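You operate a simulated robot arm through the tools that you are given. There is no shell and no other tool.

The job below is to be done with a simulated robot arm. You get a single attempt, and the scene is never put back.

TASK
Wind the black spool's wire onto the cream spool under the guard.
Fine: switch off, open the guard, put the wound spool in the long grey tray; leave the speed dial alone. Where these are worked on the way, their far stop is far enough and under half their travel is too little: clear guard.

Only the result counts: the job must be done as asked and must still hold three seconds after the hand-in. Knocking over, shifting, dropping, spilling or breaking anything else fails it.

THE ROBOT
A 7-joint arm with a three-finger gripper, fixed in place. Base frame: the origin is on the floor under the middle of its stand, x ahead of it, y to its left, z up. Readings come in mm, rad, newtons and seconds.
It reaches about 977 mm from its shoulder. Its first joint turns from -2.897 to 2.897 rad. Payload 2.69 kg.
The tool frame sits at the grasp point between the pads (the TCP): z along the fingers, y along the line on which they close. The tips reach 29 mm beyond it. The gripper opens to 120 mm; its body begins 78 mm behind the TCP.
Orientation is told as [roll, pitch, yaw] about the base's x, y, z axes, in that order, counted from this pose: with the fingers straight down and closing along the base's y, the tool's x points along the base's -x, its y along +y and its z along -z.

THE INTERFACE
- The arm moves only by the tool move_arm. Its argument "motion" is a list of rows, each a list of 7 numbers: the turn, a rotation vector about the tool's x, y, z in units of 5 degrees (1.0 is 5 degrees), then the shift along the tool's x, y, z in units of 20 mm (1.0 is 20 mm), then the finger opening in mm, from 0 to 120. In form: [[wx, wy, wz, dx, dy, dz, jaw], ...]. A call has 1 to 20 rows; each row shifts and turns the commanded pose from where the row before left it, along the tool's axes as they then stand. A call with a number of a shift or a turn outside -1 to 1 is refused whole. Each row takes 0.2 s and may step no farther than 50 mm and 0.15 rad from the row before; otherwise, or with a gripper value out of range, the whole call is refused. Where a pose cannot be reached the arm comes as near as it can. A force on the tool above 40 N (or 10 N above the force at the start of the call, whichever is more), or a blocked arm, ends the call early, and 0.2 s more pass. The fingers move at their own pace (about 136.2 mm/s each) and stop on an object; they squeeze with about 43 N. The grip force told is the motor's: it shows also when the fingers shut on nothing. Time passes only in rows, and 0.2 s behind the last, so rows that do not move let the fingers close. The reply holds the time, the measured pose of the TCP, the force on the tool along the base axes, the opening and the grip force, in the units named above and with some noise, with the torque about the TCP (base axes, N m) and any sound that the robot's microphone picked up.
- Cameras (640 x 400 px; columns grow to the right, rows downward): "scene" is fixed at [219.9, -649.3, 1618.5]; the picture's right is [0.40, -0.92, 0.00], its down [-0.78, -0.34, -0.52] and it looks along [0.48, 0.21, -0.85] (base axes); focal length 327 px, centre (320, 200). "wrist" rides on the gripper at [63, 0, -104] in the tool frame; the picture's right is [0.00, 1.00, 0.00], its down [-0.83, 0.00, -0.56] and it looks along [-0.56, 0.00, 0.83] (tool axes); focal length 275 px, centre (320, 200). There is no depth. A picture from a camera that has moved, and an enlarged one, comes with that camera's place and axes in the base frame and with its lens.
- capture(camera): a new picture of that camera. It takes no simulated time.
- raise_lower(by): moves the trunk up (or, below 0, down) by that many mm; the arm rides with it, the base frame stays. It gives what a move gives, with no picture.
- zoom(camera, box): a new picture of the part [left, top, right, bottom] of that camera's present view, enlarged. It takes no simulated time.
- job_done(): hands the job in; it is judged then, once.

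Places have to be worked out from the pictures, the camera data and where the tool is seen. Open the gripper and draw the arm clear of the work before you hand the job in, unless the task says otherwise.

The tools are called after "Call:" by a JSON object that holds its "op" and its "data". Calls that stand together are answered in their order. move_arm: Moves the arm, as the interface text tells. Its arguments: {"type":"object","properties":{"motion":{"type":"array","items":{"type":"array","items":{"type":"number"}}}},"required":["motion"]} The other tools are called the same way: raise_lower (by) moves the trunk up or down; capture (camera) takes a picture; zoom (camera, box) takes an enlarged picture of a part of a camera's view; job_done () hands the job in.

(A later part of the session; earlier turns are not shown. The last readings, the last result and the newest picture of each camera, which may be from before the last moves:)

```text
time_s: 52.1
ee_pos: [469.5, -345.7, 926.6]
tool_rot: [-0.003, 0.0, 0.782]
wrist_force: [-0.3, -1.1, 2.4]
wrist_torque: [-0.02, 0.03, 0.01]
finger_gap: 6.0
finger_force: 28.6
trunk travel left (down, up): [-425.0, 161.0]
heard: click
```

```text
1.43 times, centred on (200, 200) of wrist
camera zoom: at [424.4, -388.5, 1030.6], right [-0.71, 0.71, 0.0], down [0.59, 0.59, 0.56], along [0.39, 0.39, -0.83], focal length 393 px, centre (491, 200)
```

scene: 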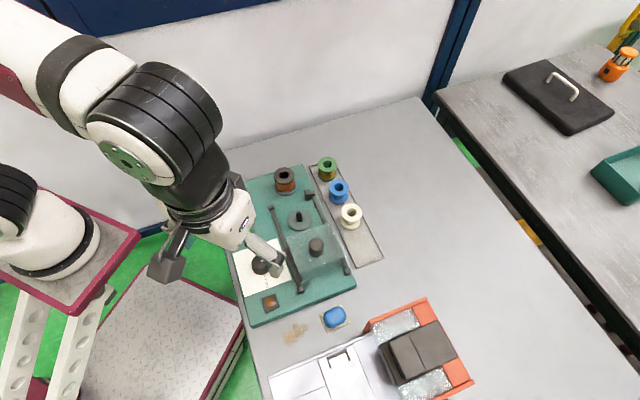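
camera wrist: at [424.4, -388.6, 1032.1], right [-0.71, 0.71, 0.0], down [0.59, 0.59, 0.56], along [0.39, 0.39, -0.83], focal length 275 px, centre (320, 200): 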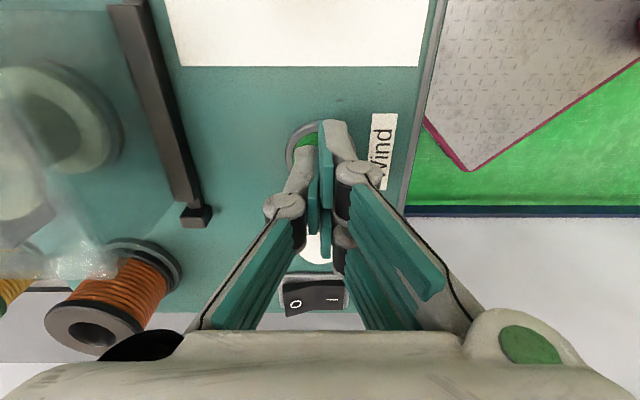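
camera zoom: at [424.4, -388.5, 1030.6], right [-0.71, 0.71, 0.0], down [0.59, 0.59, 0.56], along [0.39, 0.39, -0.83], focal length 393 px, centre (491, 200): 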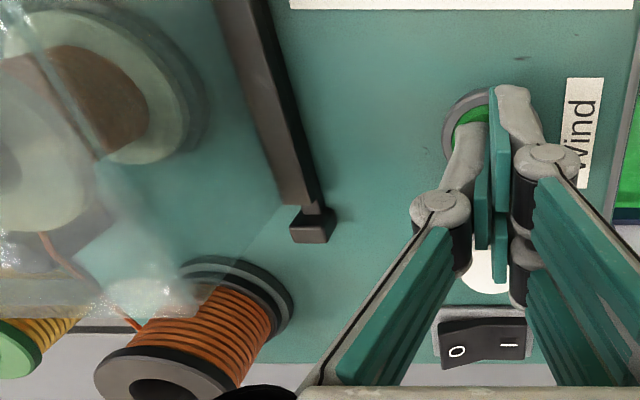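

A click, and wire now shows on the cream spool and leads across from the black one: winding has started. I lift off the button and watch.

Call:
{"op": "move_arm", "data": {"motion": [[0, 0, 0, 0, 0, -0.5, 0], [0, 0, 0, 0, 0, -1, 0], [0, 0, 0, 0, 0, -1, 0], [0, 0, 0, 0, 0, -1, 0], [0, 0, 0, 0, 0, 0, 0]]}}

Call:
{"op": "zoom", "data": {"camera": "scene", "box": [250, 150, 350, 260]}}

Call:
{"op": "capture", "data": {"camera": "wrist"}}

```text
time_s: 53.3
ee_pos: [468.5, -343.8, 995.7]
tool_rot: [-0.001, 0.0, 0.781]
wrist_force: [0.4, -0.4, 0.6]
wrist_torque: [0.01, -0.03, 0.04]
finger_gap: 0.0
finger_force: 28.5
trunk travel left (down, up): [-425.0, 161.0]
```

```text
3.64 times, centred on (300, 205) of scene
camera zoom: at [219.9, -649.3, 1618.5], right [0.4, -0.92, 0.0], down [-0.78, -0.34, -0.52], along [0.48, 0.21, -0.85], focal length 1188 px, centre (393, 182)
```

zoom: 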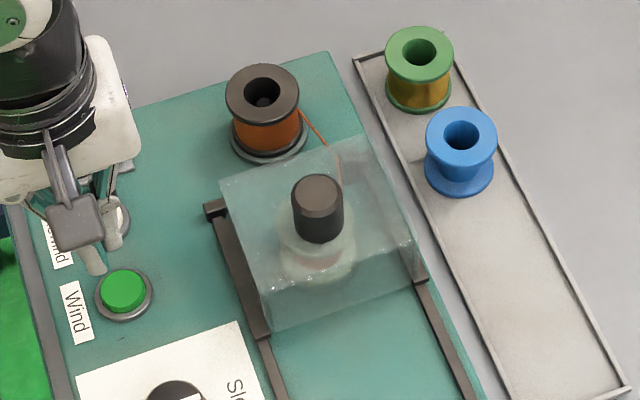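

```text
taken
camera wrist: at [424.2, -389.2, 1100.3], right [-0.71, 0.71, 0.0], down [0.59, 0.59, 0.56], along [0.39, 0.39, -0.83], focal length 275 px, centre (320, 200)
```

wrist: 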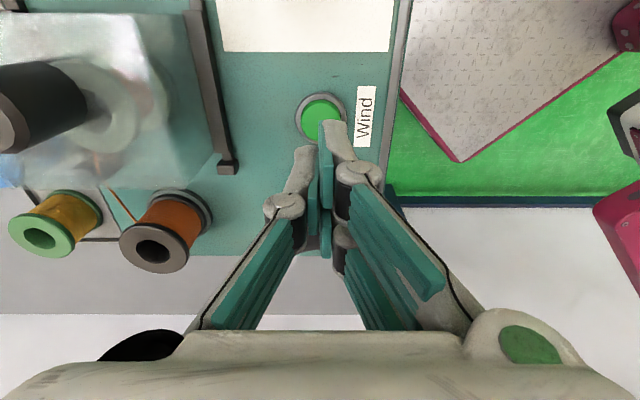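

Wire is running across and the black spool is still fairly full. I wait and watch the progress.

Call:
{"op": "move_arm", "data": {"motion": [[0, 0, 0, 0, 0, -0.5, 0], [0, 0, 0, 0, 0, 0, 0], [0, 0, 0, 0, 0, 0, 0], [0, 0, 0, 0, 0, 0, 0], [0, 0, 0, 0, 0, 0, 0], [0, 0, 0, 0, 0, 0, 0], [0, 0, 0, 0, 0, 0, 0], [0, 0, 0, 0, 0, 0, 0], [0, 0, 0, 0, 0, 0, 0], [0, 0, 0, 0, 0, 0, 0]]}}

Call:
{"op": "zoom", "data": {"camera": "scene", "box": [260, 160, 340, 240]}}

Call:
{"op": "zoom", "data": {"camera": "wrist", "box": [0, 40, 260, 300]}}

```text
time_s: 55.5
ee_pos: [469.2, -342.2, 1005.4]
tool_rot: [-0.002, 0.001, 0.782]
wrist_force: [-0.8, -0.1, -0.5]
wrist_torque: [0.01, 0.0, -0.03]
finger_gap: 0.0
finger_force: 28.9
trunk travel left (down, up): [-425.0, 161.0]
```

```text
5.00 times, centred on (300, 200) of scene
camera zoom: at [219.9, -649.3, 1618.5], right [0.4, -0.92, 0.0], down [-0.78, -0.34, -0.52], along [0.48, 0.21, -0.85], focal length 1634 px, centre (420, 200)
```

zoom: 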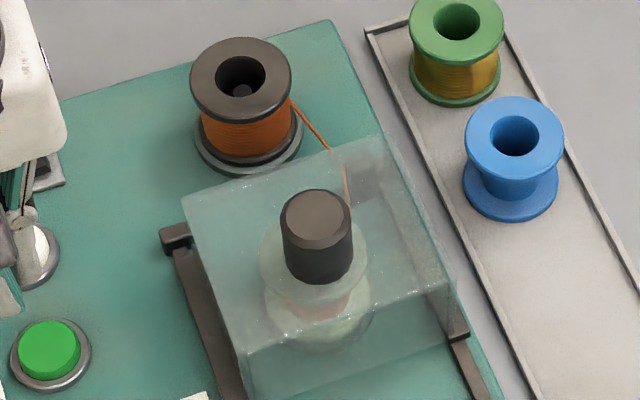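

```text
1.54 times, centred on (130, 170) of wrist
camera zoom: at [424.4, -387.9, 1109.9], right [-0.71, 0.71, 0.0], down [0.59, 0.59, 0.56], along [0.39, 0.39, -0.83], focal length 424 px, centre (612, 246)
```

zoom: 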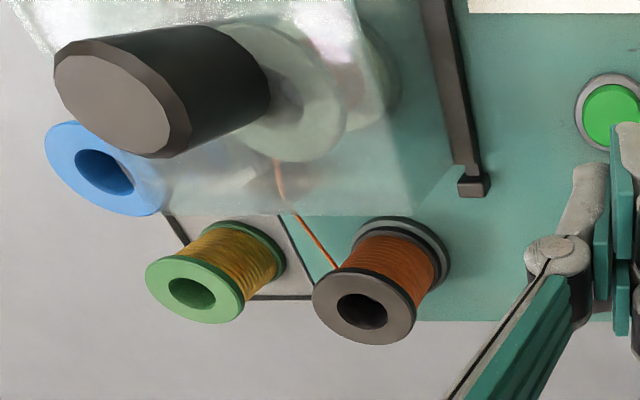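

I wait another 4 s and compare the same crop to see whether winding continues by itself.

Call:
{"op": "move_arm", "data": {"motion": [[0, 0, 0, 0, 0, 0, 0], [0, 0, 0, 0, 0, 0, 0], [0, 0, 0, 0, 0, 0, 0], [0, 0, 0, 0, 0, 0, 0], [0, 0, 0, 0, 0, 0, 0], [0, 0, 0, 0, 0, 0, 0], [0, 0, 0, 0, 0, 0, 0], [0, 0, 0, 0, 0, 0, 0], [0, 0, 0, 0, 0, 0, 0], [0, 0, 0, 0, 0, 0, 0], [0, 0, 0, 0, 0, 0, 0], [0, 0, 0, 0, 0, 0, 0], [0, 0, 0, 0, 0, 0, 0], [0, 0, 0, 0, 0, 0, 0], [0, 0, 0, 0, 0, 0, 0], [0, 0, 0, 0, 0, 0, 0], [0, 0, 0, 0, 0, 0, 0], [0, 0, 0, 0, 0, 0, 0], [0, 0, 0, 0, 0, 0, 0], [0, 0, 0, 0, 0, 0, 0]]}}

Call:
{"op": "zoom", "data": {"camera": "scene", "box": [260, 160, 340, 240]}}

Call:
{"op": "zoom", "data": {"camera": "wrist", "box": [0, 40, 260, 300]}}

```text
time_s: 59.7
ee_pos: [469.3, -343.9, 1005.3]
tool_rot: [-0.001, -0.001, 0.781]
wrist_force: [-0.5, -0.2, 0.5]
wrist_torque: [-0.03, 0.05, 0.01]
finger_gap: 0.1
finger_force: 28.7
trunk travel left (down, up): [-425.0, 161.0]
```

```text
5.00 times, centred on (300, 200) of scene
camera zoom: at [219.9, -649.3, 1618.5], right [0.4, -0.92, 0.0], down [-0.78, -0.34, -0.52], along [0.48, 0.21, -0.85], focal length 1634 px, centre (420, 200)
```

zoom: 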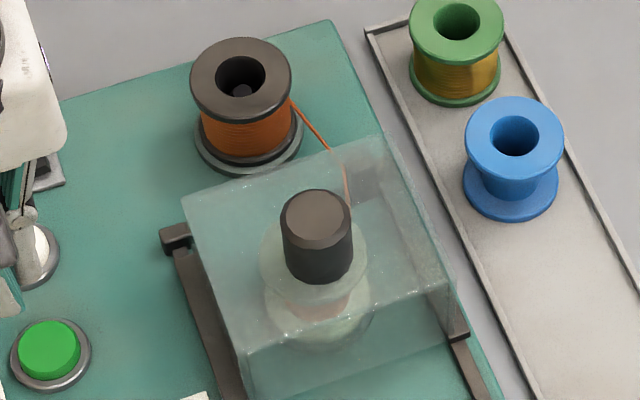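

```text
1.54 times, centred on (130, 170) of wrist
camera zoom: at [424.4, -387.9, 1109.9], right [-0.71, 0.71, 0.0], down [0.59, 0.59, 0.56], along [0.39, 0.39, -0.83], focal length 424 px, centre (612, 246)
```

zoom: 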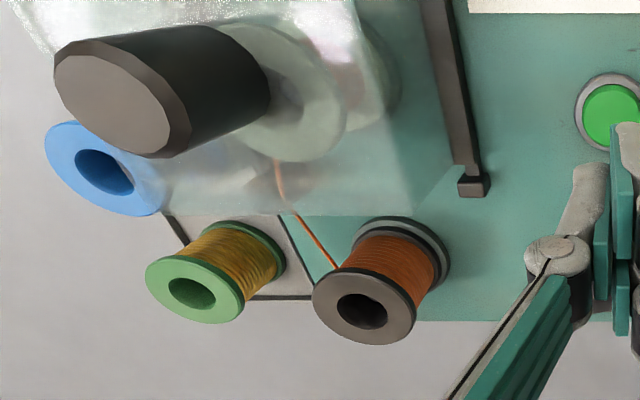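

Nothing changed over those 4 s, so the Wind button is hold-to-run. I press it again and hold, watching the wire move.

Call:
{"op": "move_arm", "data": {"motion": [[0, 0, 0, 0, 0, 1, 0], [0, 0, 0, 0, 0, 1, 0], [0, 0, 0, 0, 0, 1, 0], [0, 0, 0, 0, 0, 0.5, 0], [0, 0, 0, 0, 0, 0.25, 0], [0, 0, 0, 0, 0, 0.15, 0], [0, 0, 0, 0, 0, 0.1, 0], [0, 0, 0, 0, 0, 0.05, 0], [0, 0, 0, 0, 0, 0, 0], [0, 0, 0, 0, 0, 0, 0]]}}

Call:
{"op": "zoom", "data": {"camera": "scene", "box": [260, 160, 340, 240]}}

Call:
{"op": "zoom", "data": {"camera": "wrist", "box": [0, 60, 360, 340]}}

```text
time_s: 61.9
ee_pos: [469.2, -343.2, 924.8]
tool_rot: [-0.002, 0.001, 0.78]
wrist_force: [2.7, 0.0, 5.5]
wrist_torque: [-0.04, -0.06, 0.02]
finger_gap: 6.1
finger_force: 28.6
trunk travel left (down, up): [-425.0, 161.0]
heard: click
```

```text
5.00 times, centred on (300, 200) of scene
camera zoom: at [219.9, -649.3, 1618.5], right [0.4, -0.92, 0.0], down [-0.78, -0.34, -0.52], along [0.48, 0.21, -0.85], focal length 1634 px, centre (420, 200)
```

zoom: 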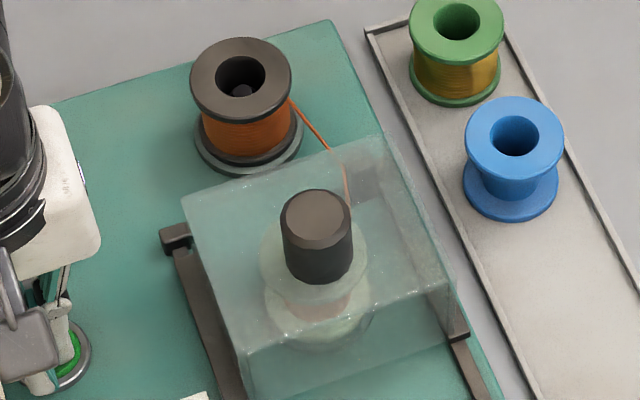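

```text
1.43 times, centred on (180, 200) of wrist
camera zoom: at [423.8, -387.6, 1029.1], right [-0.71, 0.71, 0.0], down [0.59, 0.59, 0.56], along [0.39, 0.39, -0.83], focal length 393 px, centre (520, 200)
```

zoom: 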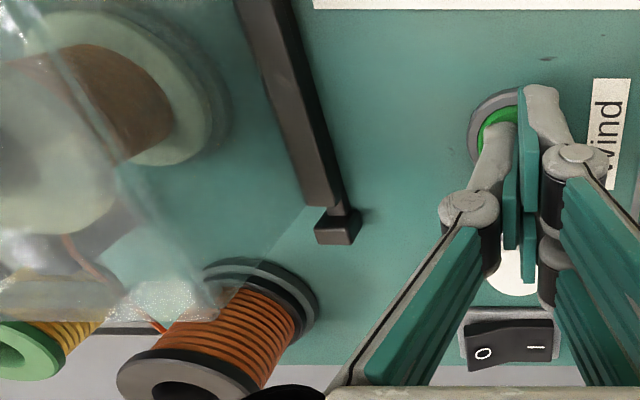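

Another click, and the black spool's wire has thinned slightly. I hold the button down for 4 s.

Call:
{"op": "move_arm", "data": {"motion": [[0, 0, 0, 0, 0, 0, 0], [0, 0, 0, 0, 0, 0, 0], [0, 0, 0, 0, 0, 0, 0], [0, 0, 0, 0, 0, 0, 0], [0, 0, 0, 0, 0, 0, 0], [0, 0, 0, 0, 0, 0, 0], [0, 0, 0, 0, 0, 0, 0], [0, 0, 0, 0, 0, 0, 0], [0, 0, 0, 0, 0, 0, 0], [0, 0, 0, 0, 0, 0, 0], [0, 0, 0, 0, 0, 0, 0], [0, 0, 0, 0, 0, 0, 0], [0, 0, 0, 0, 0, 0, 0], [0, 0, 0, 0, 0, 0, 0], [0, 0, 0, 0, 0, 0, 0], [0, 0, 0, 0, 0, 0, 0], [0, 0, 0, 0, 0, 0, 0], [0, 0, 0, 0, 0, 0, 0], [0, 0, 0, 0, 0, 0, 0], [0, 0, 0, 0, 0, 0, 0]]}}

Call:
{"op": "zoom", "data": {"camera": "scene", "box": [260, 160, 340, 240]}}

Call:
{"op": "zoom", "data": {"camera": "wrist", "box": [0, 60, 360, 340]}}

```text
time_s: 66.1
ee_pos: [469.0, -343.0, 924.3]
tool_rot: [-0.002, 0.0, 0.782]
wrist_force: [0.1, 0.0, 5.7]
wrist_torque: [0.01, 0.03, 0.01]
finger_gap: 6.0
finger_force: 28.4
trunk travel left (down, up): [-425.0, 161.0]
```

```text
5.00 times, centred on (300, 200) of scene
camera zoom: at [219.9, -649.3, 1618.5], right [0.4, -0.92, 0.0], down [-0.78, -0.34, -0.52], along [0.48, 0.21, -0.85], focal length 1634 px, centre (420, 200)
```

zoom: 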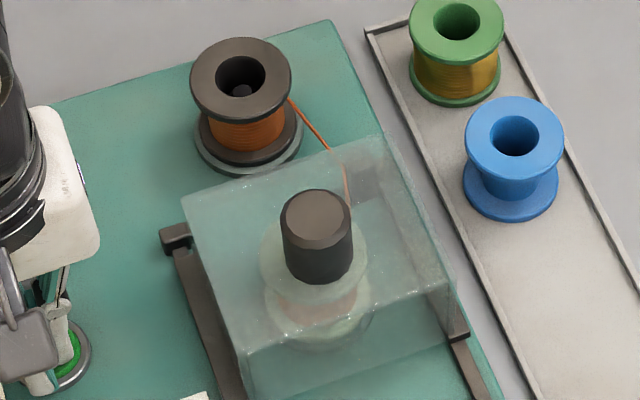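

```text
1.43 times, centred on (180, 200) of wrist
camera zoom: at [423.6, -387.5, 1029.1], right [-0.71, 0.71, 0.0], down [0.59, 0.59, 0.56], along [0.39, 0.39, -0.83], focal length 393 px, centre (520, 200)
```

zoom: 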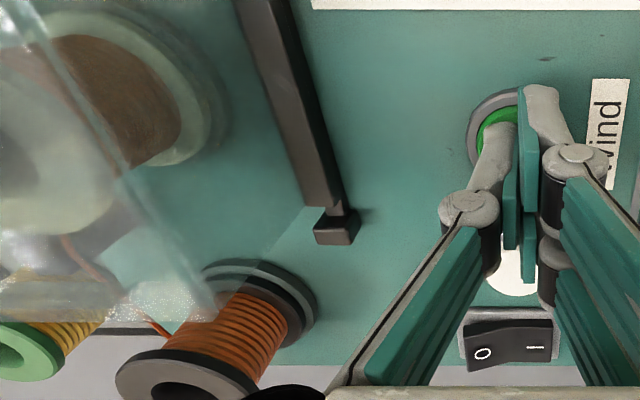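

Winding proceeds while I hold: the black spool thins and the cream one fills. I keep holding.

Call:
{"op": "move_arm", "data": {"motion": [[0, 0, 0, 0, 0, 0, 0], [0, 0, 0, 0, 0, 0, 0], [0, 0, 0, 0, 0, 0, 0], [0, 0, 0, 0, 0, 0, 0], [0, 0, 0, 0, 0, 0, 0], [0, 0, 0, 0, 0, 0, 0], [0, 0, 0, 0, 0, 0, 0], [0, 0, 0, 0, 0, 0, 0], [0, 0, 0, 0, 0, 0, 0], [0, 0, 0, 0, 0, 0, 0], [0, 0, 0, 0, 0, 0, 0], [0, 0, 0, 0, 0, 0, 0], [0, 0, 0, 0, 0, 0, 0], [0, 0, 0, 0, 0, 0, 0], [0, 0, 0, 0, 0, 0, 0], [0, 0, 0, 0, 0, 0, 0], [0, 0, 0, 0, 0, 0, 0], [0, 0, 0, 0, 0, 0, 0], [0, 0, 0, 0, 0, 0, 0], [0, 0, 0, 0, 0, 0, 0]]}}

Call:
{"op": "zoom", "data": {"camera": "scene", "box": [260, 160, 340, 240]}}

Call:
{"op": "zoom", "data": {"camera": "wrist", "box": [0, 60, 360, 340]}}

```text
time_s: 70.3
ee_pos: [468.9, -343.6, 926.0]
tool_rot: [-0.001, 0.0, 0.783]
wrist_force: [0.2, 0.2, 4.8]
wrist_torque: [-0.03, 0.03, 0.03]
finger_gap: 5.8
finger_force: 28.3
trunk travel left (down, up): [-425.0, 161.0]
```

```text
5.00 times, centred on (300, 200) of scene
camera zoom: at [219.9, -649.3, 1618.5], right [0.4, -0.92, 0.0], down [-0.78, -0.34, -0.52], along [0.48, 0.21, -0.85], focal length 1634 px, centre (420, 200)
```

zoom: 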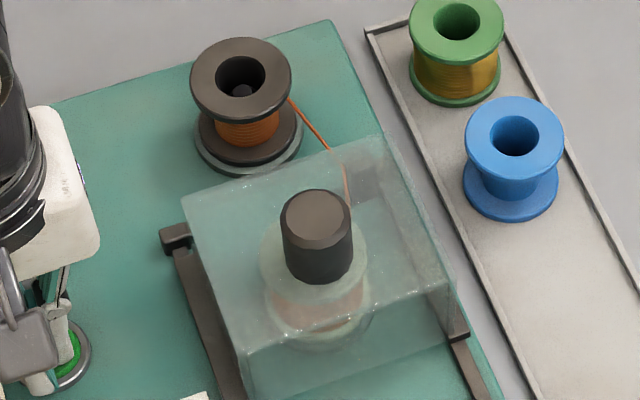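

```text
1.43 times, centred on (180, 200) of wrist
camera zoom: at [423.6, -387.5, 1029.1], right [-0.71, 0.71, 0.0], down [0.59, 0.59, 0.56], along [0.39, 0.39, -0.83], focal length 393 px, centre (520, 200)
```

zoom: 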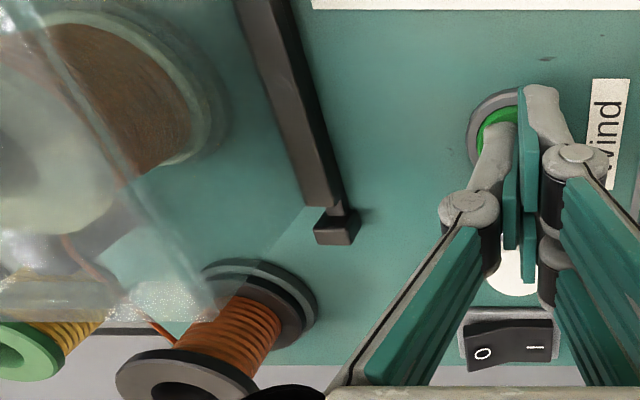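

Progress is steady. I keep holding the button.

Call:
{"op": "move_arm", "data": {"motion": [[0, 0, 0, 0, 0, 0, 0], [0, 0, 0, 0, 0, 0, 0], [0, 0, 0, 0, 0, 0, 0], [0, 0, 0, 0, 0, 0, 0], [0, 0, 0, 0, 0, 0, 0], [0, 0, 0, 0, 0, 0, 0], [0, 0, 0, 0, 0, 0, 0], [0, 0, 0, 0, 0, 0, 0], [0, 0, 0, 0, 0, 0, 0], [0, 0, 0, 0, 0, 0, 0], [0, 0, 0, 0, 0, 0, 0], [0, 0, 0, 0, 0, 0, 0], [0, 0, 0, 0, 0, 0, 0], [0, 0, 0, 0, 0, 0, 0], [0, 0, 0, 0, 0, 0, 0], [0, 0, 0, 0, 0, 0, 0], [0, 0, 0, 0, 0, 0, 0], [0, 0, 0, 0, 0, 0, 0], [0, 0, 0, 0, 0, 0, 0], [0, 0, 0, 0, 0, 0, 0]]}}

Call:
{"op": "zoom", "data": {"camera": "scene", "box": [260, 160, 340, 240]}}

Call:
{"op": "zoom", "data": {"camera": "wrist", "box": [0, 60, 360, 340]}}

```text
time_s: 74.5
ee_pos: [468.1, -343.3, 925.1]
tool_rot: [-0.002, 0.001, 0.782]
wrist_force: [0.3, -0.3, 5.8]
wrist_torque: [0.01, -0.01, -0.01]
finger_gap: 5.7
finger_force: 28.9
trunk travel left (down, up): [-425.0, 161.0]
```

```text
5.00 times, centred on (300, 200) of scene
camera zoom: at [219.9, -649.3, 1618.5], right [0.4, -0.92, 0.0], down [-0.78, -0.34, -0.52], along [0.48, 0.21, -0.85], focal length 1634 px, centre (420, 200)
```

zoom: 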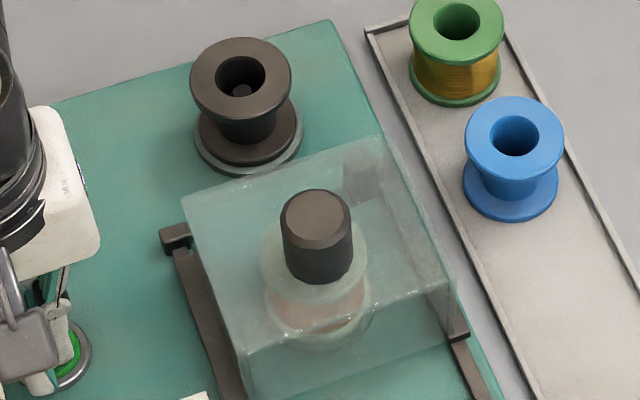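

```text
1.43 times, centred on (180, 200) of wrist
camera zoom: at [423.6, -387.5, 1029.1], right [-0.71, 0.71, 0.0], down [0.59, 0.59, 0.56], along [0.39, 0.39, -0.83], focal length 393 px, centre (520, 200)
```

zoom: 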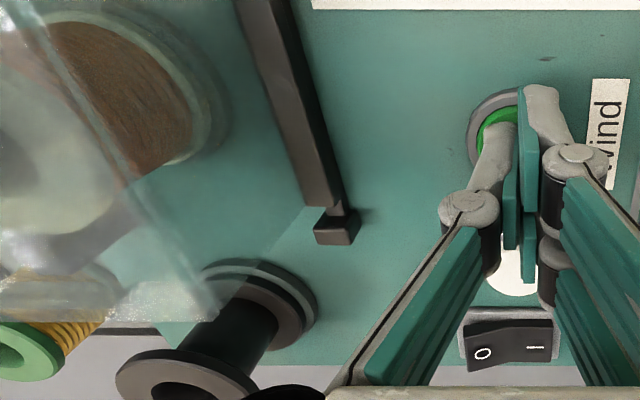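

The black spool is bare and no wire spans across any more: winding is complete. I release the button, rise, and go over the O end of the rocker.

Call:
{"op": "move_arm", "data": {"motion": [[0, 0, 0, 0, 0, -0.5, 0], [0, 0, 0, 0, 0, -1, 0], [0, 0, 0, 0, 0, -1, 0], [0, 0, 0, 0, 0, -1, 0], [0, 0, 0, 0, 0, -0.5, 0], [0, 0, 0, -0.842, -0.156, 0, 0], [0, 0, 0, -0.842, -0.156, 0, 0], [0, 0, 0, -0.842, -0.156, 0, 0], [0, 0, 0, -0.842, -0.156, 0, 0], [0, 0, 0, -0.842, -0.156, 0, 0], [0, 0, 0, -0.842, -0.156, 0, 0], [0, 0, 0, -0.842, -0.156, 0, 0], [0, 0, 0, 0, 0, 0, 0]]}}

Call:
{"op": "zoom", "data": {"camera": "wrist", "box": [250, 50, 410, 180]}}

Call:
{"op": "zoom", "data": {"camera": "scene", "box": [200, 150, 360, 320]}}

```text
time_s: 77.3
ee_pos: [567.1, -276.3, 1005.7]
tool_rot: [-0.001, 0.0, 0.781]
wrist_force: [-0.1, -0.3, 0.4]
wrist_torque: [-0.01, 0.0, -0.02]
finger_gap: 0.1
finger_force: 29.0
trunk travel left (down, up): [-425.0, 161.0]
```

```text
3.08 times, centred on (330, 115) of wrist
camera zoom: at [522.5, -320.9, 1109.4], right [-0.71, 0.71, 0.0], down [0.59, 0.59, 0.56], along [0.39, 0.39, -0.83], focal length 847 px, centre (289, 462)
```

zoom: 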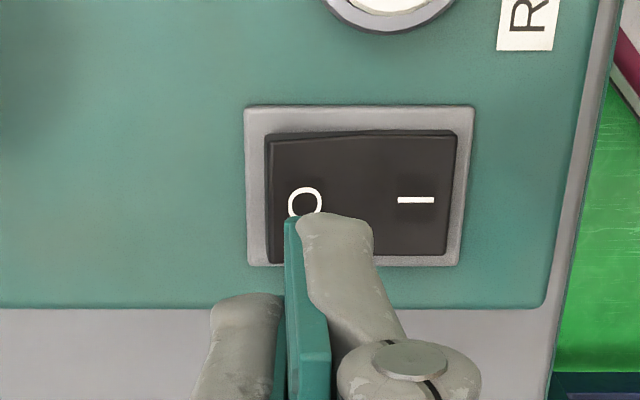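

```text
2.35 times, centred on (280, 235) of scene
camera zoom: at [219.9, -649.3, 1618.5], right [0.4, -0.92, 0.0], down [-0.78, -0.34, -0.52], along [0.48, 0.21, -0.85], focal length 769 px, centre (414, 118)
```

zoom: 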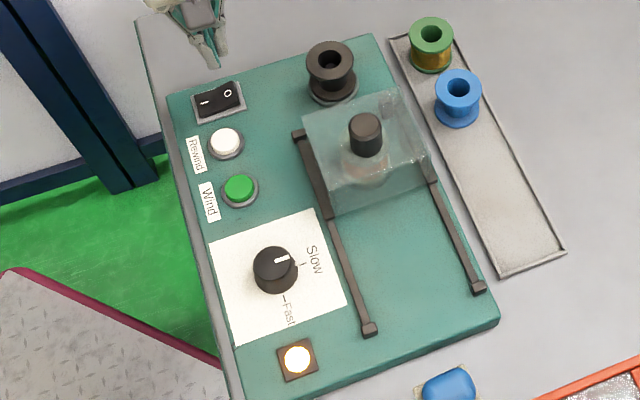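

The O end is under the fist, 4 mm to the side. I shift slightly, go down, then press in small steps.

Call:
{"op": "move_arm", "data": {"motion": [[0, 0, 0, 0, 0.15, 0, 0], [0, 0, 0, 0, 0, 1, 0], [0, 0, 0, 0, 0, 1, 0], [0, 0, 0, 0, 0, 0.7, 0], [0, 0, 0, 0, 0, 0.2, 0], [0, 0, 0, 0, 0, 0.2, 0], [0, 0, 0, 0, 0, 0.15, 0], [0, 0, 0, 0, 0, 0.15, 0], [0, 0, 0, 0, 0, 0, 0]]}}

Call:
{"op": "zoom", "data": {"camera": "scene", "box": [200, 150, 280, 230]}}

```text
time_s: 79.3
ee_pos: [566.8, -274.3, 937.7]
tool_rot: [0.0, 0.0, 0.781]
wrist_force: [-0.6, 0.8, 0.2]
wrist_torque: [0.0, 0.0, -0.02]
finger_gap: 0.0
finger_force: 28.1
trunk travel left (down, up): [-425.0, 161.0]
```

```text
5.00 times, centred on (240, 190) of scene
camera zoom: at [219.9, -649.3, 1618.5], right [0.4, -0.92, 0.0], down [-0.78, -0.34, -0.52], along [0.48, 0.21, -0.85], focal length 1634 px, centre (720, 250)
```

zoom: 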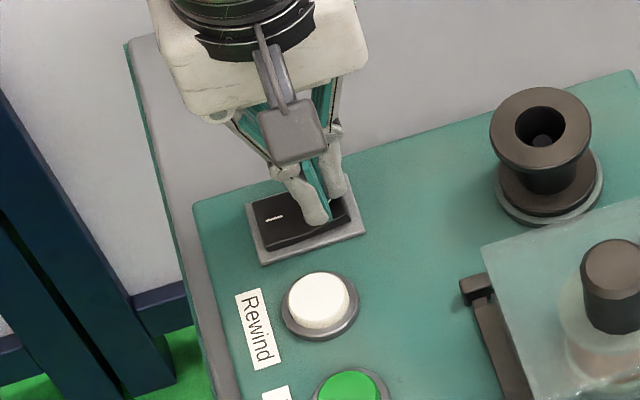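

The fist is near the raised O end. I press on in small steps until the rocker bottoms.

Call:
{"op": "move_arm", "data": {"motion": [[0, 0, 0, 0, 0, 0.1, 0], [0, 0, 0, 0, 0, 0.1, 0], [0, 0, 0, 0, 0, 0.1, 0], [0, 0, 0, 0, 0, 0.08, 0], [0, 0, 0, 0, 0, 0.06, 0], [0, 0, 0, 0, 0, 0.05, 0]]}}

Call:
{"op": "zoom", "data": {"camera": "scene", "box": [200, 150, 360, 320]}}

```text
time_s: 80.7
ee_pos: [566.9, -274.5, 927.9]
tool_rot: [-0.004, 0.0, 0.781]
wrist_force: [-2.1, 4.3, 20.7]
wrist_torque: [0.23, 0.2, -0.02]
finger_gap: 0.0
finger_force: 28.5
trunk travel left (down, up): [-425.0, 161.0]
```

```text
2.35 times, centred on (280, 235) of scene
camera zoom: at [219.9, -649.3, 1618.5], right [0.4, -0.92, 0.0], down [-0.78, -0.34, -0.52], along [0.48, 0.21, -0.85], focal length 769 px, centre (414, 118)
```

zoom: 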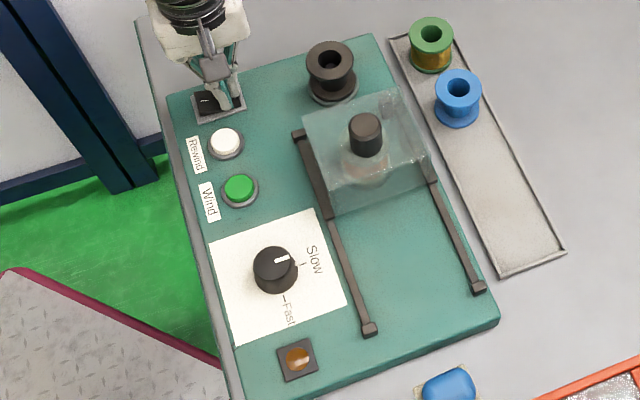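

The lamp is out: the switch is off. I rise, open the fingers, and go back above the guard's knob.

Call:
{"op": "move_arm", "data": {"motion": [[0, 0, 0, 0, 0, -0.5, 0], [0, 0, 0, 0, 0, -1, 0], [0, 0, 0, 0, 0, -1, 0], [0, 0, 0, 0, 0, -1, 0], [0, 0, 0, 0, 0, -1, 0], [0, 0, 0, 0, 0, -1, 0], [0, 0, 0, 0, 0, -1, 0], [0, 0, 0, 0, 0, -1, 0], [0, 0, 0, 0, 0, -0.6, 30], [0, 0, 0, 0.822, -0.624, 0, 64], [0, 0, 0, 0.822, -0.624, 0, 64], [0, 0, 0, 0.822, -0.624, 0, 64], [0, 0, 0, 0.822, -0.624, 0, 64], [0, 0, 0, 0.822, -0.624, 0, 64], [0, 0, 0, 0.822, -0.624, 0, 64], [0, 0, 0, 0.822, -0.624, 0, 64], [0, 0, 0, 0.822, -0.624, 0, 64], [0, 0, 0, 0.822, -0.624, 0, 64], [0, 0, 0, 0, 0, 0, 64]]}}

Call:
{"op": "zoom", "data": {"camera": "wrist", "box": [230, 40, 410, 240]}}

Call:
{"op": "zoom", "data": {"camera": "scene", "box": [200, 150, 360, 320]}}

```text
time_s: 84.7
ee_pos: [539.6, -459.8, 1090.8]
tool_rot: [-0.002, 0.0, 0.782]
wrist_force: [0.2, -0.5, 0.4]
wrist_torque: [-0.01, 0.01, 0.01]
finger_gap: 64.2
finger_force: 0.1
trunk travel left (down, up): [-425.0, 161.0]
```

```text
2.00 times, centred on (320, 140) of wrist
camera zoom: at [494.6, -504.2, 1194.6], right [-0.71, 0.71, 0.0], down [0.59, 0.59, 0.56], along [0.39, 0.39, -0.83], focal length 551 px, centre (320, 320)
```

zoom: 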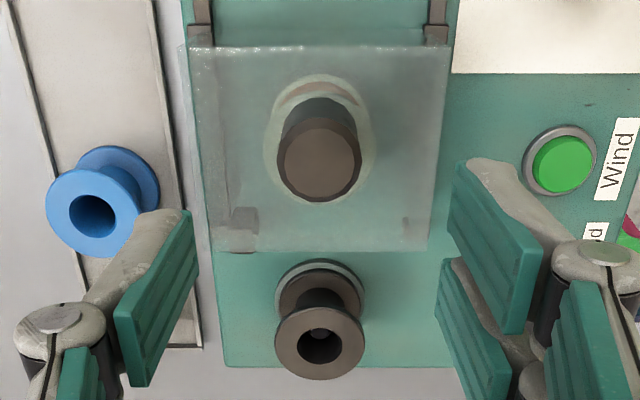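

```text
2.35 times, centred on (280, 235) of scene
camera zoom: at [219.9, -649.3, 1618.5], right [0.4, -0.92, 0.0], down [-0.78, -0.34, -0.52], along [0.48, 0.21, -0.85], focal length 769 px, centre (414, 118)
```

zoom: 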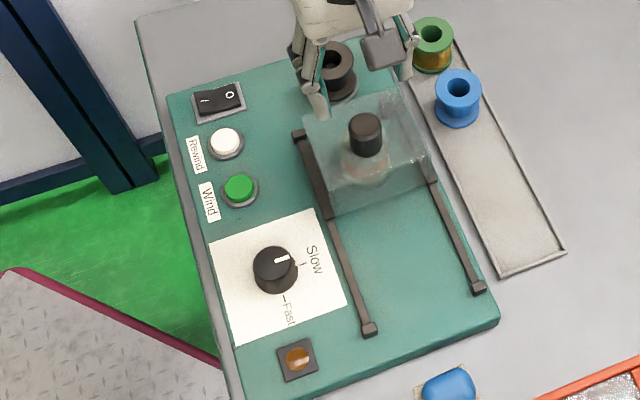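

The knob is centred under the tool. I descend to the same gripping height as before (TCP about 1002.5) and close.

Call:
{"op": "move_arm", "data": {"motion": [[0, 0, 0, 0, 0, 0.9, 64], [0, 0, 0, 0, 0, 0.9, 64], [0, 0, 0, 0, 0, 0.9, 64], [0, 0, 0, 0, 0, 0.9, 64], [0, 0, 0, 0, 0, 0.5, 64], [0, 0, 0, 0, 0, 0.3, 64], [0, 0, 0, 0, 0, 0, 64], [0, 0, 0, 0, 0, 0, 20], [0, 0, 0, 0, 0, 0, 20], [0, 0, 0, 0, 0, 0, 20]]}}

Call:
{"op": "capture", "data": {"camera": "wrist"}}

Call:
{"op": "zoom", "data": {"camera": "scene", "box": [200, 150, 280, 230]}}

```text
time_s: 86.9
ee_pos: [541.2, -457.7, 1001.6]
tool_rot: [-0.002, 0.0, 0.784]
wrist_force: [5.2, -4.3, 3.1]
wrist_torque: [-0.25, -0.12, -0.13]
finger_gap: 30.9
finger_force: 45.0
trunk travel left (down, up): [-425.0, 161.0]
```

```text
taken
camera wrist: at [497.1, -501.9, 1106.5], right [-0.71, 0.71, 0.0], down [0.59, 0.59, 0.56], along [0.4, 0.39, -0.83], focal length 275 px, centre (320, 200)
```

wrist: 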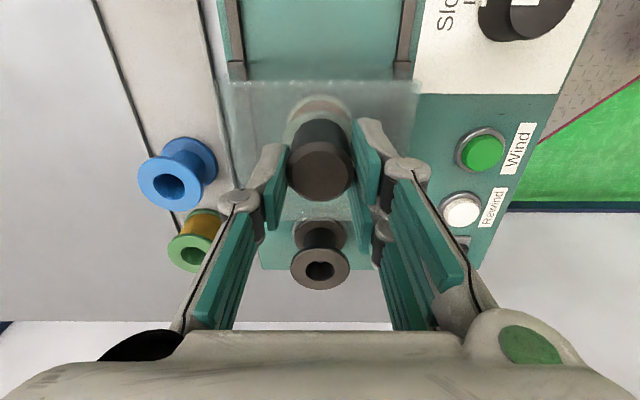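

```text
5.00 times, centred on (240, 190) of scene
camera zoom: at [219.9, -649.3, 1618.5], right [0.4, -0.92, 0.0], down [-0.78, -0.34, -0.52], along [0.48, 0.21, -0.85], focal length 1634 px, centre (720, 250)
```

zoom: 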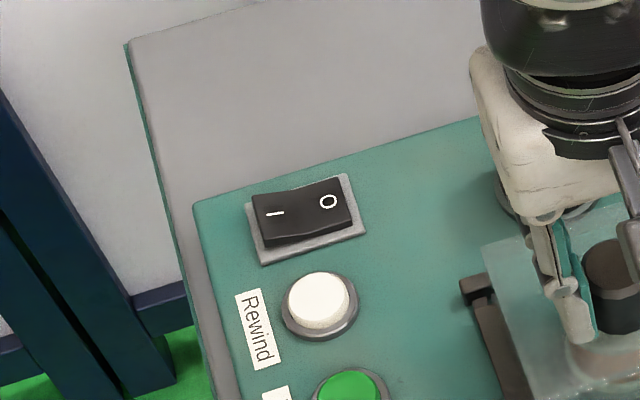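

The rocker rests O-down, as at the start, and the knob is gripped. I slide the guard back along the rails.

Call:
{"op": "move_arm", "data": {"motion": [[0, 0, 0, 0.2, -0.03, -0.02, 20], [0, 0, 0, 0.5, -0.003, 0, 20], [0, 0, 0, 0.5, -0.003, 0, 20], [0, 0, 0, 0.5, -0.003, 0, 20], [0, 0, 0, 0.5, -0.003, 0, 20], [0, 0, 0, 0.5, -0.003, 0, 20], [0, 0, 0, 0, 0, 0, 20]]}}

Call:
{"op": "zoom", "data": {"camera": "scene", "box": [240, 150, 380, 290]}}

```text
time_s: 88.5
ee_pos: [503.2, -496.5, 1002.6]
tool_rot: [-0.005, -0.001, 0.782]
wrist_force: [6.1, -5.9, 12.7]
wrist_torque: [0.31, -0.55, -0.07]
finger_gap: 30.6
finger_force: 45.5
trunk travel left (down, up): [-425.0, 161.0]
```

```text
2.86 times, centred on (310, 220) of scene
camera zoom: at [219.9, -649.3, 1618.5], right [0.4, -0.92, 0.0], down [-0.78, -0.34, -0.52], along [0.48, 0.21, -0.85], focal length 934 px, centre (349, 143)
```

zoom: 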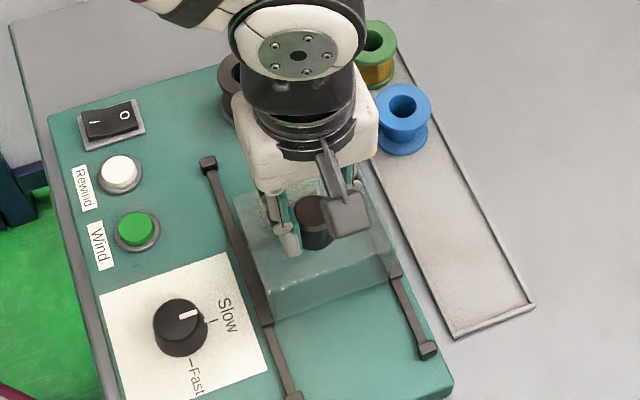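

The guard is following. I trim sideways a little and slide on to its open stop.

Call:
{"op": "move_arm", "data": {"motion": [[0, 0, 0, 0.4, -0.035, -0.03, 20], [0, 0, 0, 0.5, -0.003, 0, 20], [0, 0, 0, 0.5, -0.003, 0, 20], [0, 0, 0, 0.5, -0.003, 0, 20], [0, 0, 0, 0.3, 0, 0, 20], [0, 0, 0, 0.2, 0, 0, 20], [0, 0, 0, 0, 0, 0, 20]]}}

Call:
{"op": "zoom", "data": {"camera": "scene", "box": [240, 160, 400, 320]}}

```text
time_s: 90.1
ee_pos: [468.8, -531.5, 1001.9]
tool_rot: [-0.003, 0.001, 0.78]
wrist_force: [-2.4, 1.2, 22.6]
wrist_torque: [-0.08, 0.26, 0.05]
finger_gap: 30.9
finger_force: 44.6
trunk travel left (down, up): [-425.0, 161.0]
```

```text
2.50 times, centred on (320, 240) of scene
camera zoom: at [219.9, -649.3, 1618.5], right [0.4, -0.92, 0.0], down [-0.78, -0.34, -0.52], along [0.48, 0.21, -0.85], focal length 817 px, centre (320, 100)
```

zoom: 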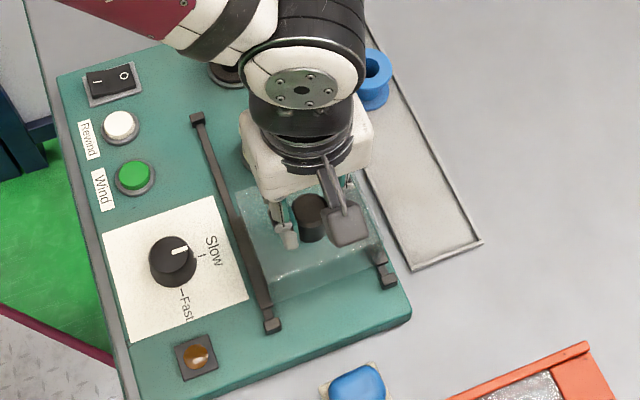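

About 4 mm remain to the original position; the hand is pressing down 22 N, so I ease up slightly while finishing the slide against the stop.

Call:
{"op": "move_arm", "data": {"motion": [[0, 0, 0, 0, 0, -0.06, 20], [0, 0, 0, 0.1, 0, -0.03, 20], [0, 0, 0, 0.1, 0, 0, 20], [0, 0, 0, 0.1, 0, 0, 20], [0, 0, 0, 0.1, 0, 0, 20], [0, 0, 0, 0, 0, 0, 20]]}}

Call:
{"op": "zoom", "data": {"camera": "scene", "box": [260, 180, 380, 300]}}

```text
time_s: 91.5
ee_pos: [467.5, -533.1, 1002.1]
tool_rot: [0.004, -0.008, 0.783]
wrist_force: [18.2, 26.2, -16.8]
wrist_torque: [0.78, -0.64, -0.16]
finger_gap: 31.2
finger_force: 44.8
trunk travel left (down, up): [-425.0, 161.0]
```

```text
3.33 times, centred on (320, 240) of scene
camera zoom: at [219.9, -649.3, 1618.5], right [0.4, -0.92, 0.0], down [-0.78, -0.34, -0.52], along [0.48, 0.21, -0.85], focal length 1089 px, centre (320, 67)
```

zoom: 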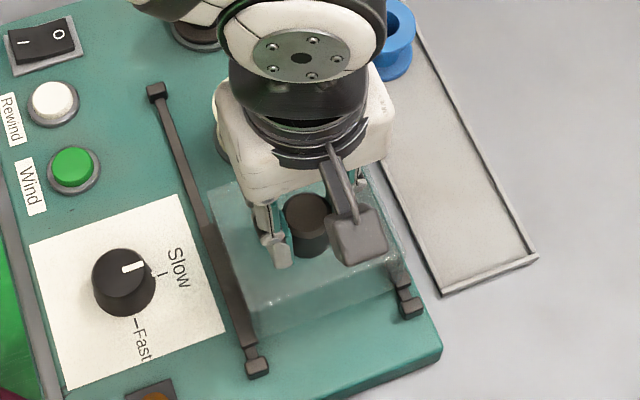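

31 N against the slide: the guard is at its open stop, same place as at the start. I ease off, release the knob and rise.

Call:
{"op": "move_arm", "data": {"motion": [[0, 0, 0, -0.1, 0, 0.04, 20], [0, 0, 0, 0, 0, 0, 40], [0, 0, 0, 0, 0, 0, 64], [0, 0, 0, 0, 0, 0, 64], [0, 0, 0, 0, 0, -0.5, 64], [0, 0, 0, 0, 0, -1, 64], [0, 0, 0, 0, 0, -1, 64], [0, 0, 0, 0, 0, -1, 64], [0, 0, 0, 0, 0, -1, 64], [0, 0, 0, 0, 0, 0, 64]]}}

Call:
{"op": "capture", "data": {"camera": "wrist"}}

Call:
{"op": "zoom", "data": {"camera": "scene", "box": [240, 160, 380, 300]}}

Call:
{"op": "zoom", "data": {"camera": "wrist", "box": [240, 100, 400, 260]}}

```text
time_s: 93.7
ee_pos: [467.0, -534.0, 1092.7]
tool_rot: [-0.001, 0.0, 0.782]
wrist_force: [-1.3, -0.3, -0.4]
wrist_torque: [-0.03, 0.0, 0.01]
finger_gap: 64.1
finger_force: 0.0
trunk travel left (down, up): [-425.0, 161.0]
```

```text
taken
camera wrist: at [421.8, -578.2, 1196.7], right [-0.71, 0.71, 0.0], down [0.59, 0.59, 0.56], along [0.39, 0.39, -0.83], focal length 275 px, centre (320, 200)
```

wrist: 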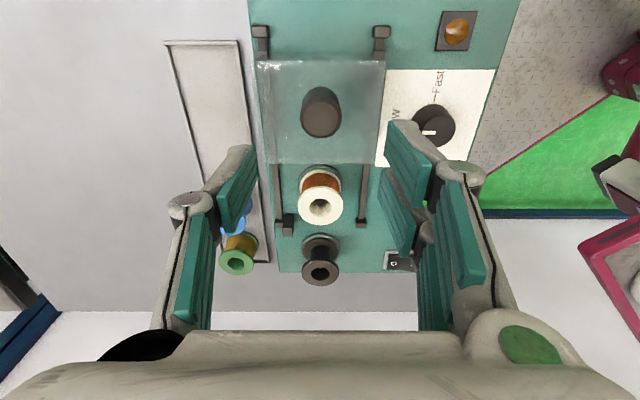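

```text
2.86 times, centred on (310, 230) of scene
camera zoom: at [219.9, -649.3, 1618.5], right [0.4, -0.92, 0.0], down [-0.78, -0.34, -0.52], along [0.48, 0.21, -0.85], focal length 934 px, centre (349, 114)
```

zoom: 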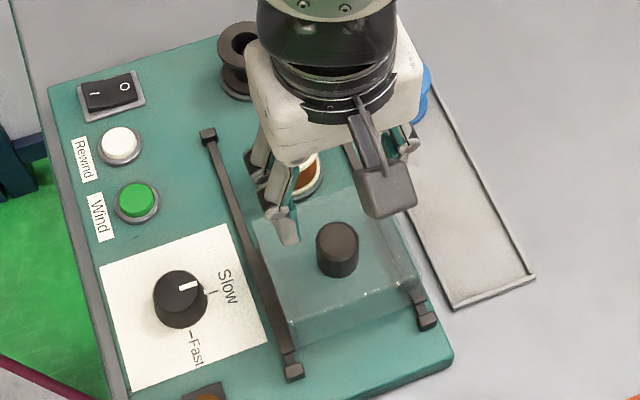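

```text
2.50 times, centred on (320, 180) of wrist
camera zoom: at [421.8, -578.2, 1196.7], right [-0.71, 0.71, 0.0], down [0.59, 0.59, 0.56], along [0.39, 0.39, -0.83], focal length 688 px, centre (320, 250)
```

zoom: 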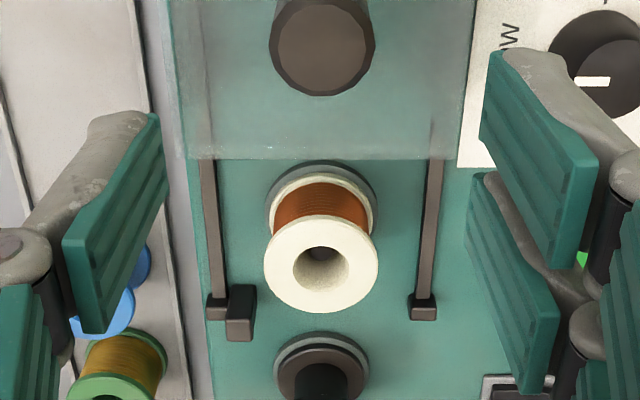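

The cream spool is full of copper wire and the guard is open. I move forward 120 mm to above it and check the alignment.

Call:
{"op": "move_arm", "data": {"motion": [[0, 0, 0, -0.857, 0.007, 0, 68], [0, 0, 0, -0.857, 0.007, 0, 68], [0, 0, 0, -0.857, 0.007, 0, 68], [0, 0, 0, -0.857, 0.007, 0, 68], [0, 0, 0, -0.857, 0.007, 0, 68], [0, 0, 0, -0.857, 0.007, 0, 68], [0, 0, 0, -0.857, 0.007, 0, 68], [0, 0, 0, 0, 0, 0, 68]]}}

Call:
{"op": "zoom", "data": {"camera": "wrist", "box": [260, 40, 380, 160]}}

Call:
{"op": "zoom", "data": {"camera": "scene", "box": [260, 170, 360, 270]}}

```text
time_s: 95.5
ee_pos: [547.2, -447.1, 1092.8]
tool_rot: [-0.002, 0.001, 0.782]
wrist_force: [-0.2, 0.1, -0.1]
wrist_torque: [0.01, -0.01, -0.05]
finger_gap: 67.9
finger_force: 0.1
trunk travel left (down, up): [-425.0, 161.0]
```

```text
3.33 times, centred on (320, 100) of wrist
camera zoom: at [502.6, -492.3, 1197.7], right [-0.71, 0.71, 0.0], down [0.59, 0.59, 0.56], along [0.39, 0.39, -0.83], focal length 918 px, centre (320, 533)
```

zoom: 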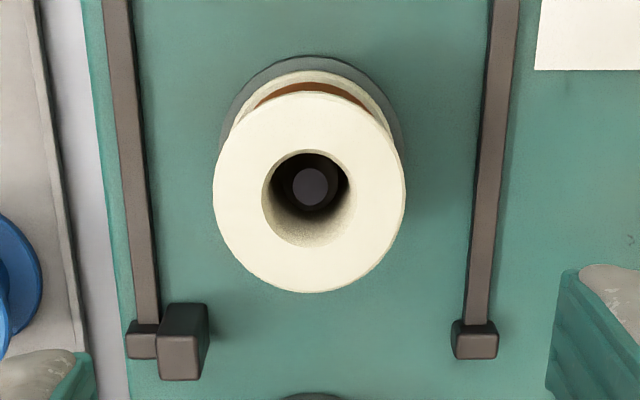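

```text
4.00 times, centred on (310, 220) of scene
camera zoom: at [219.9, -649.3, 1618.5], right [0.4, -0.92, 0.0], down [-0.78, -0.34, -0.52], along [0.48, 0.21, -0.85], focal length 1307 px, centre (360, 120)
```

zoom: 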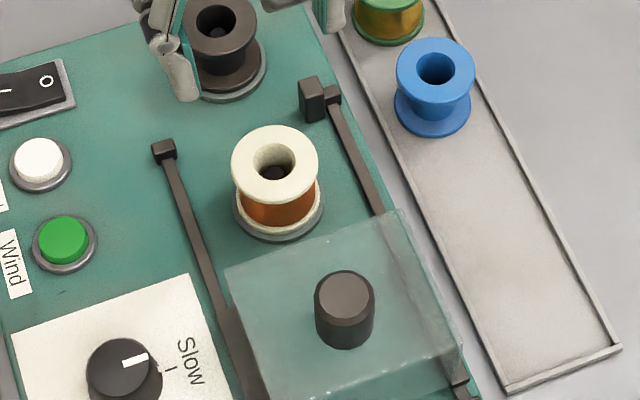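

The spool is 3 mm to the left of the tool axis. I correct and descend to the earlier gripping height.

Call:
{"op": "move_arm", "data": {"motion": [[0, 0, 0, -0.06, -0.15, 0, 68], [0, 0, 0, 0, 0, 1, 68], [0, 0, 0, 0, 0, 1, 68], [0, 0, 0, 0, 0, 1, 68], [0, 0, 0, 0, 0, 1, 68], [0, 0, 0, 0, 0, 1, 68], [0, 0, 0, 0, 0, 1, 68], [0, 0, 0, 0, 0, 0.9, 68], [0, 0, 0, 0, 0, 0.55, 68], [0, 0, 0, 0, 0, 0, 68]]}}

Call:
{"op": "zoom", "data": {"camera": "wrist", "box": [220, 60, 420, 240]}}

```text
time_s: 97.7
ee_pos: [552.3, -452.6, 942.5]
tool_rot: [-0.001, 0.0, 0.782]
wrist_force: [0.0, -1.3, -0.1]
wrist_torque: [-0.03, 0.0, 0.04]
finger_gap: 67.8
finger_force: 0.0
trunk travel left (down, up): [-425.0, 161.0]
```

```text
2.22 times, centred on (320, 150) of wrist
camera zoom: at [506.4, -497.1, 1046.1], right [-0.71, 0.71, 0.0], down [0.59, 0.59, 0.56], along [0.39, 0.39, -0.83], focal length 612 px, centre (320, 311)
```

zoom: 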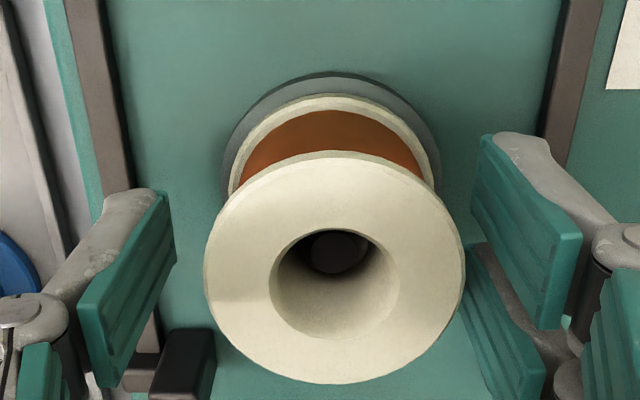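

The spool now reads about 3 mm to the right of centre. I shift by that much and close on it.

Call:
{"op": "move_arm", "data": {"motion": [[0, 0, 0, 0.06, 0.14, 0, 68], [0, 0, 0, 0, 0, 0, 68], [0, 0, 0, 0, 0, 0, 40], [0, 0, 0, 0, 0, 0, 40], [0, 0, 0, 0, 0, 0, 40]]}}

Call:
{"op": "zoom", "data": {"camera": "wrist", "box": [220, 60, 420, 240]}}

```text
time_s: 98.9
ee_pos: [549.2, -450.9, 942.6]
tool_rot: [-0.002, 0.0, 0.78]
wrist_force: [-0.7, 0.3, 3.3]
wrist_torque: [0.04, 0.1, 0.01]
finger_gap: 50.3
finger_force: 42.8
trunk travel left (down, up): [-425.0, 161.0]
```

```text
2.22 times, centred on (320, 150) of wrist
camera zoom: at [504.4, -495.5, 1046.8], right [-0.71, 0.71, 0.0], down [0.59, 0.59, 0.56], along [0.39, 0.39, -0.83], focal length 612 px, centre (320, 311)
```

zoom: 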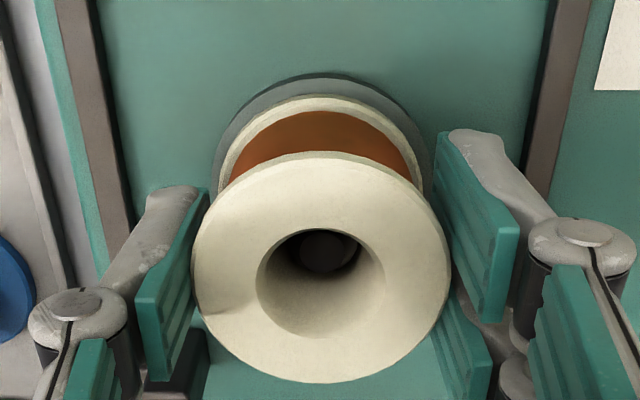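

The grip sits about 9 mm lower on the spool than in my tray pick, which would bring the tips to the tray rim. I reopen, rise 9 mm and regrip.

Call:
{"op": "move_arm", "data": {"motion": [[0, 0, 0, 0, 0, 0, 56], [0, 0, 0, 0, 0, 0, 64], [0, 0, 0, 0, 0, -0.25, 64], [0, 0, 0, 0, 0, -0.22, 64], [0, 0, 0, 0, 0, 0, 64], [0, 0, 0, 0, 0, 0, 40], [0, 0, 0, 0, 0, 0, 40], [0, 0, 0, 0, 0, 0, 40]]}}

Call:
{"op": "zoom", "data": {"camera": "wrist", "box": [220, 60, 420, 240]}}

```text
time_s: 100.7
ee_pos: [551.3, -450.2, 953.1]
tool_rot: [-0.001, 0.0, 0.781]
wrist_force: [-0.1, -0.4, 0.6]
wrist_torque: [0.04, 0.08, 0.02]
finger_gap: 49.9
finger_force: 43.1
trunk travel left (down, up): [-425.0, 161.0]
```

```text
2.22 times, centred on (320, 150) of wrist
camera zoom: at [506.0, -494.4, 1057.5], right [-0.71, 0.71, 0.0], down [0.59, 0.59, 0.56], along [0.39, 0.39, -0.83], focal length 612 px, centre (320, 311)
```

zoom: 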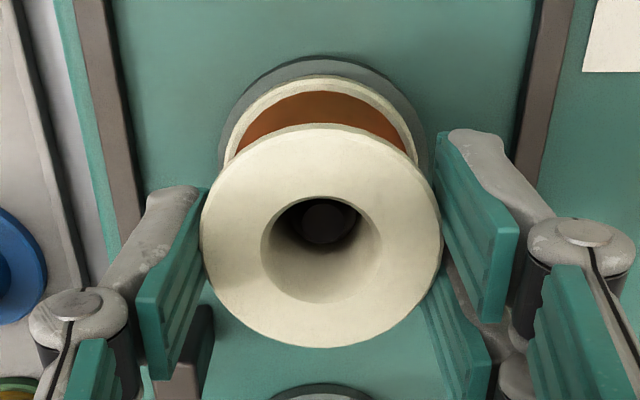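

Grip height on the spool now matches the tray pick. I lift it straight off the spindle.

Call:
{"op": "move_arm", "data": {"motion": [[0, 0, 0, 0, 0, -0.4, 40], [0, 0, 0, 0, 0, -0.6, 40], [0, 0, 0, 0, 0, -0.8, 40], [0, 0, 0, 0, 0, -0.8, 40], [0, 0, 0, 0, 0, -0.6, 40], [0, 0, 0, 0, 0, 0, 40]]}}

Call:
{"op": "zoom", "data": {"camera": "scene", "box": [240, 140, 380, 280]}}

Call:
{"op": "capture", "data": {"camera": "wrist"}}

```text
time_s: 102.1
ee_pos: [552.2, -452.3, 1018.1]
tool_rot: [-0.002, -0.001, 0.781]
wrist_force: [0.1, 0.1, 0.1]
wrist_torque: [0.01, -0.01, 0.04]
finger_gap: 50.1
finger_force: 42.6
trunk travel left (down, up): [-425.0, 161.0]
```

```text
2.86 times, centred on (310, 210) of scene
camera zoom: at [219.9, -649.3, 1618.5], right [0.4, -0.92, 0.0], down [-0.78, -0.34, -0.52], along [0.48, 0.21, -0.85], focal length 934 px, centre (349, 171)
```

zoom: 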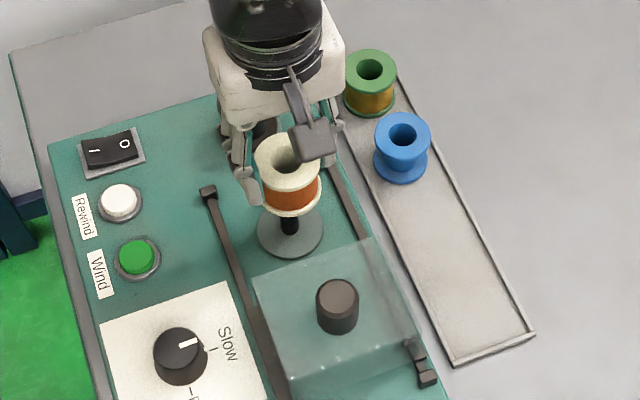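

```text
taken
camera wrist: at [506.8, -496.9, 1122.5], right [-0.71, 0.71, 0.0], down [0.59, 0.59, 0.56], along [0.39, 0.39, -0.83], focal length 275 px, centre (320, 200)
```

wrist: 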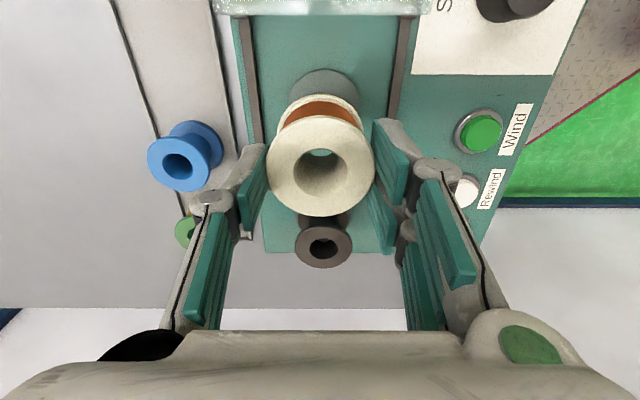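

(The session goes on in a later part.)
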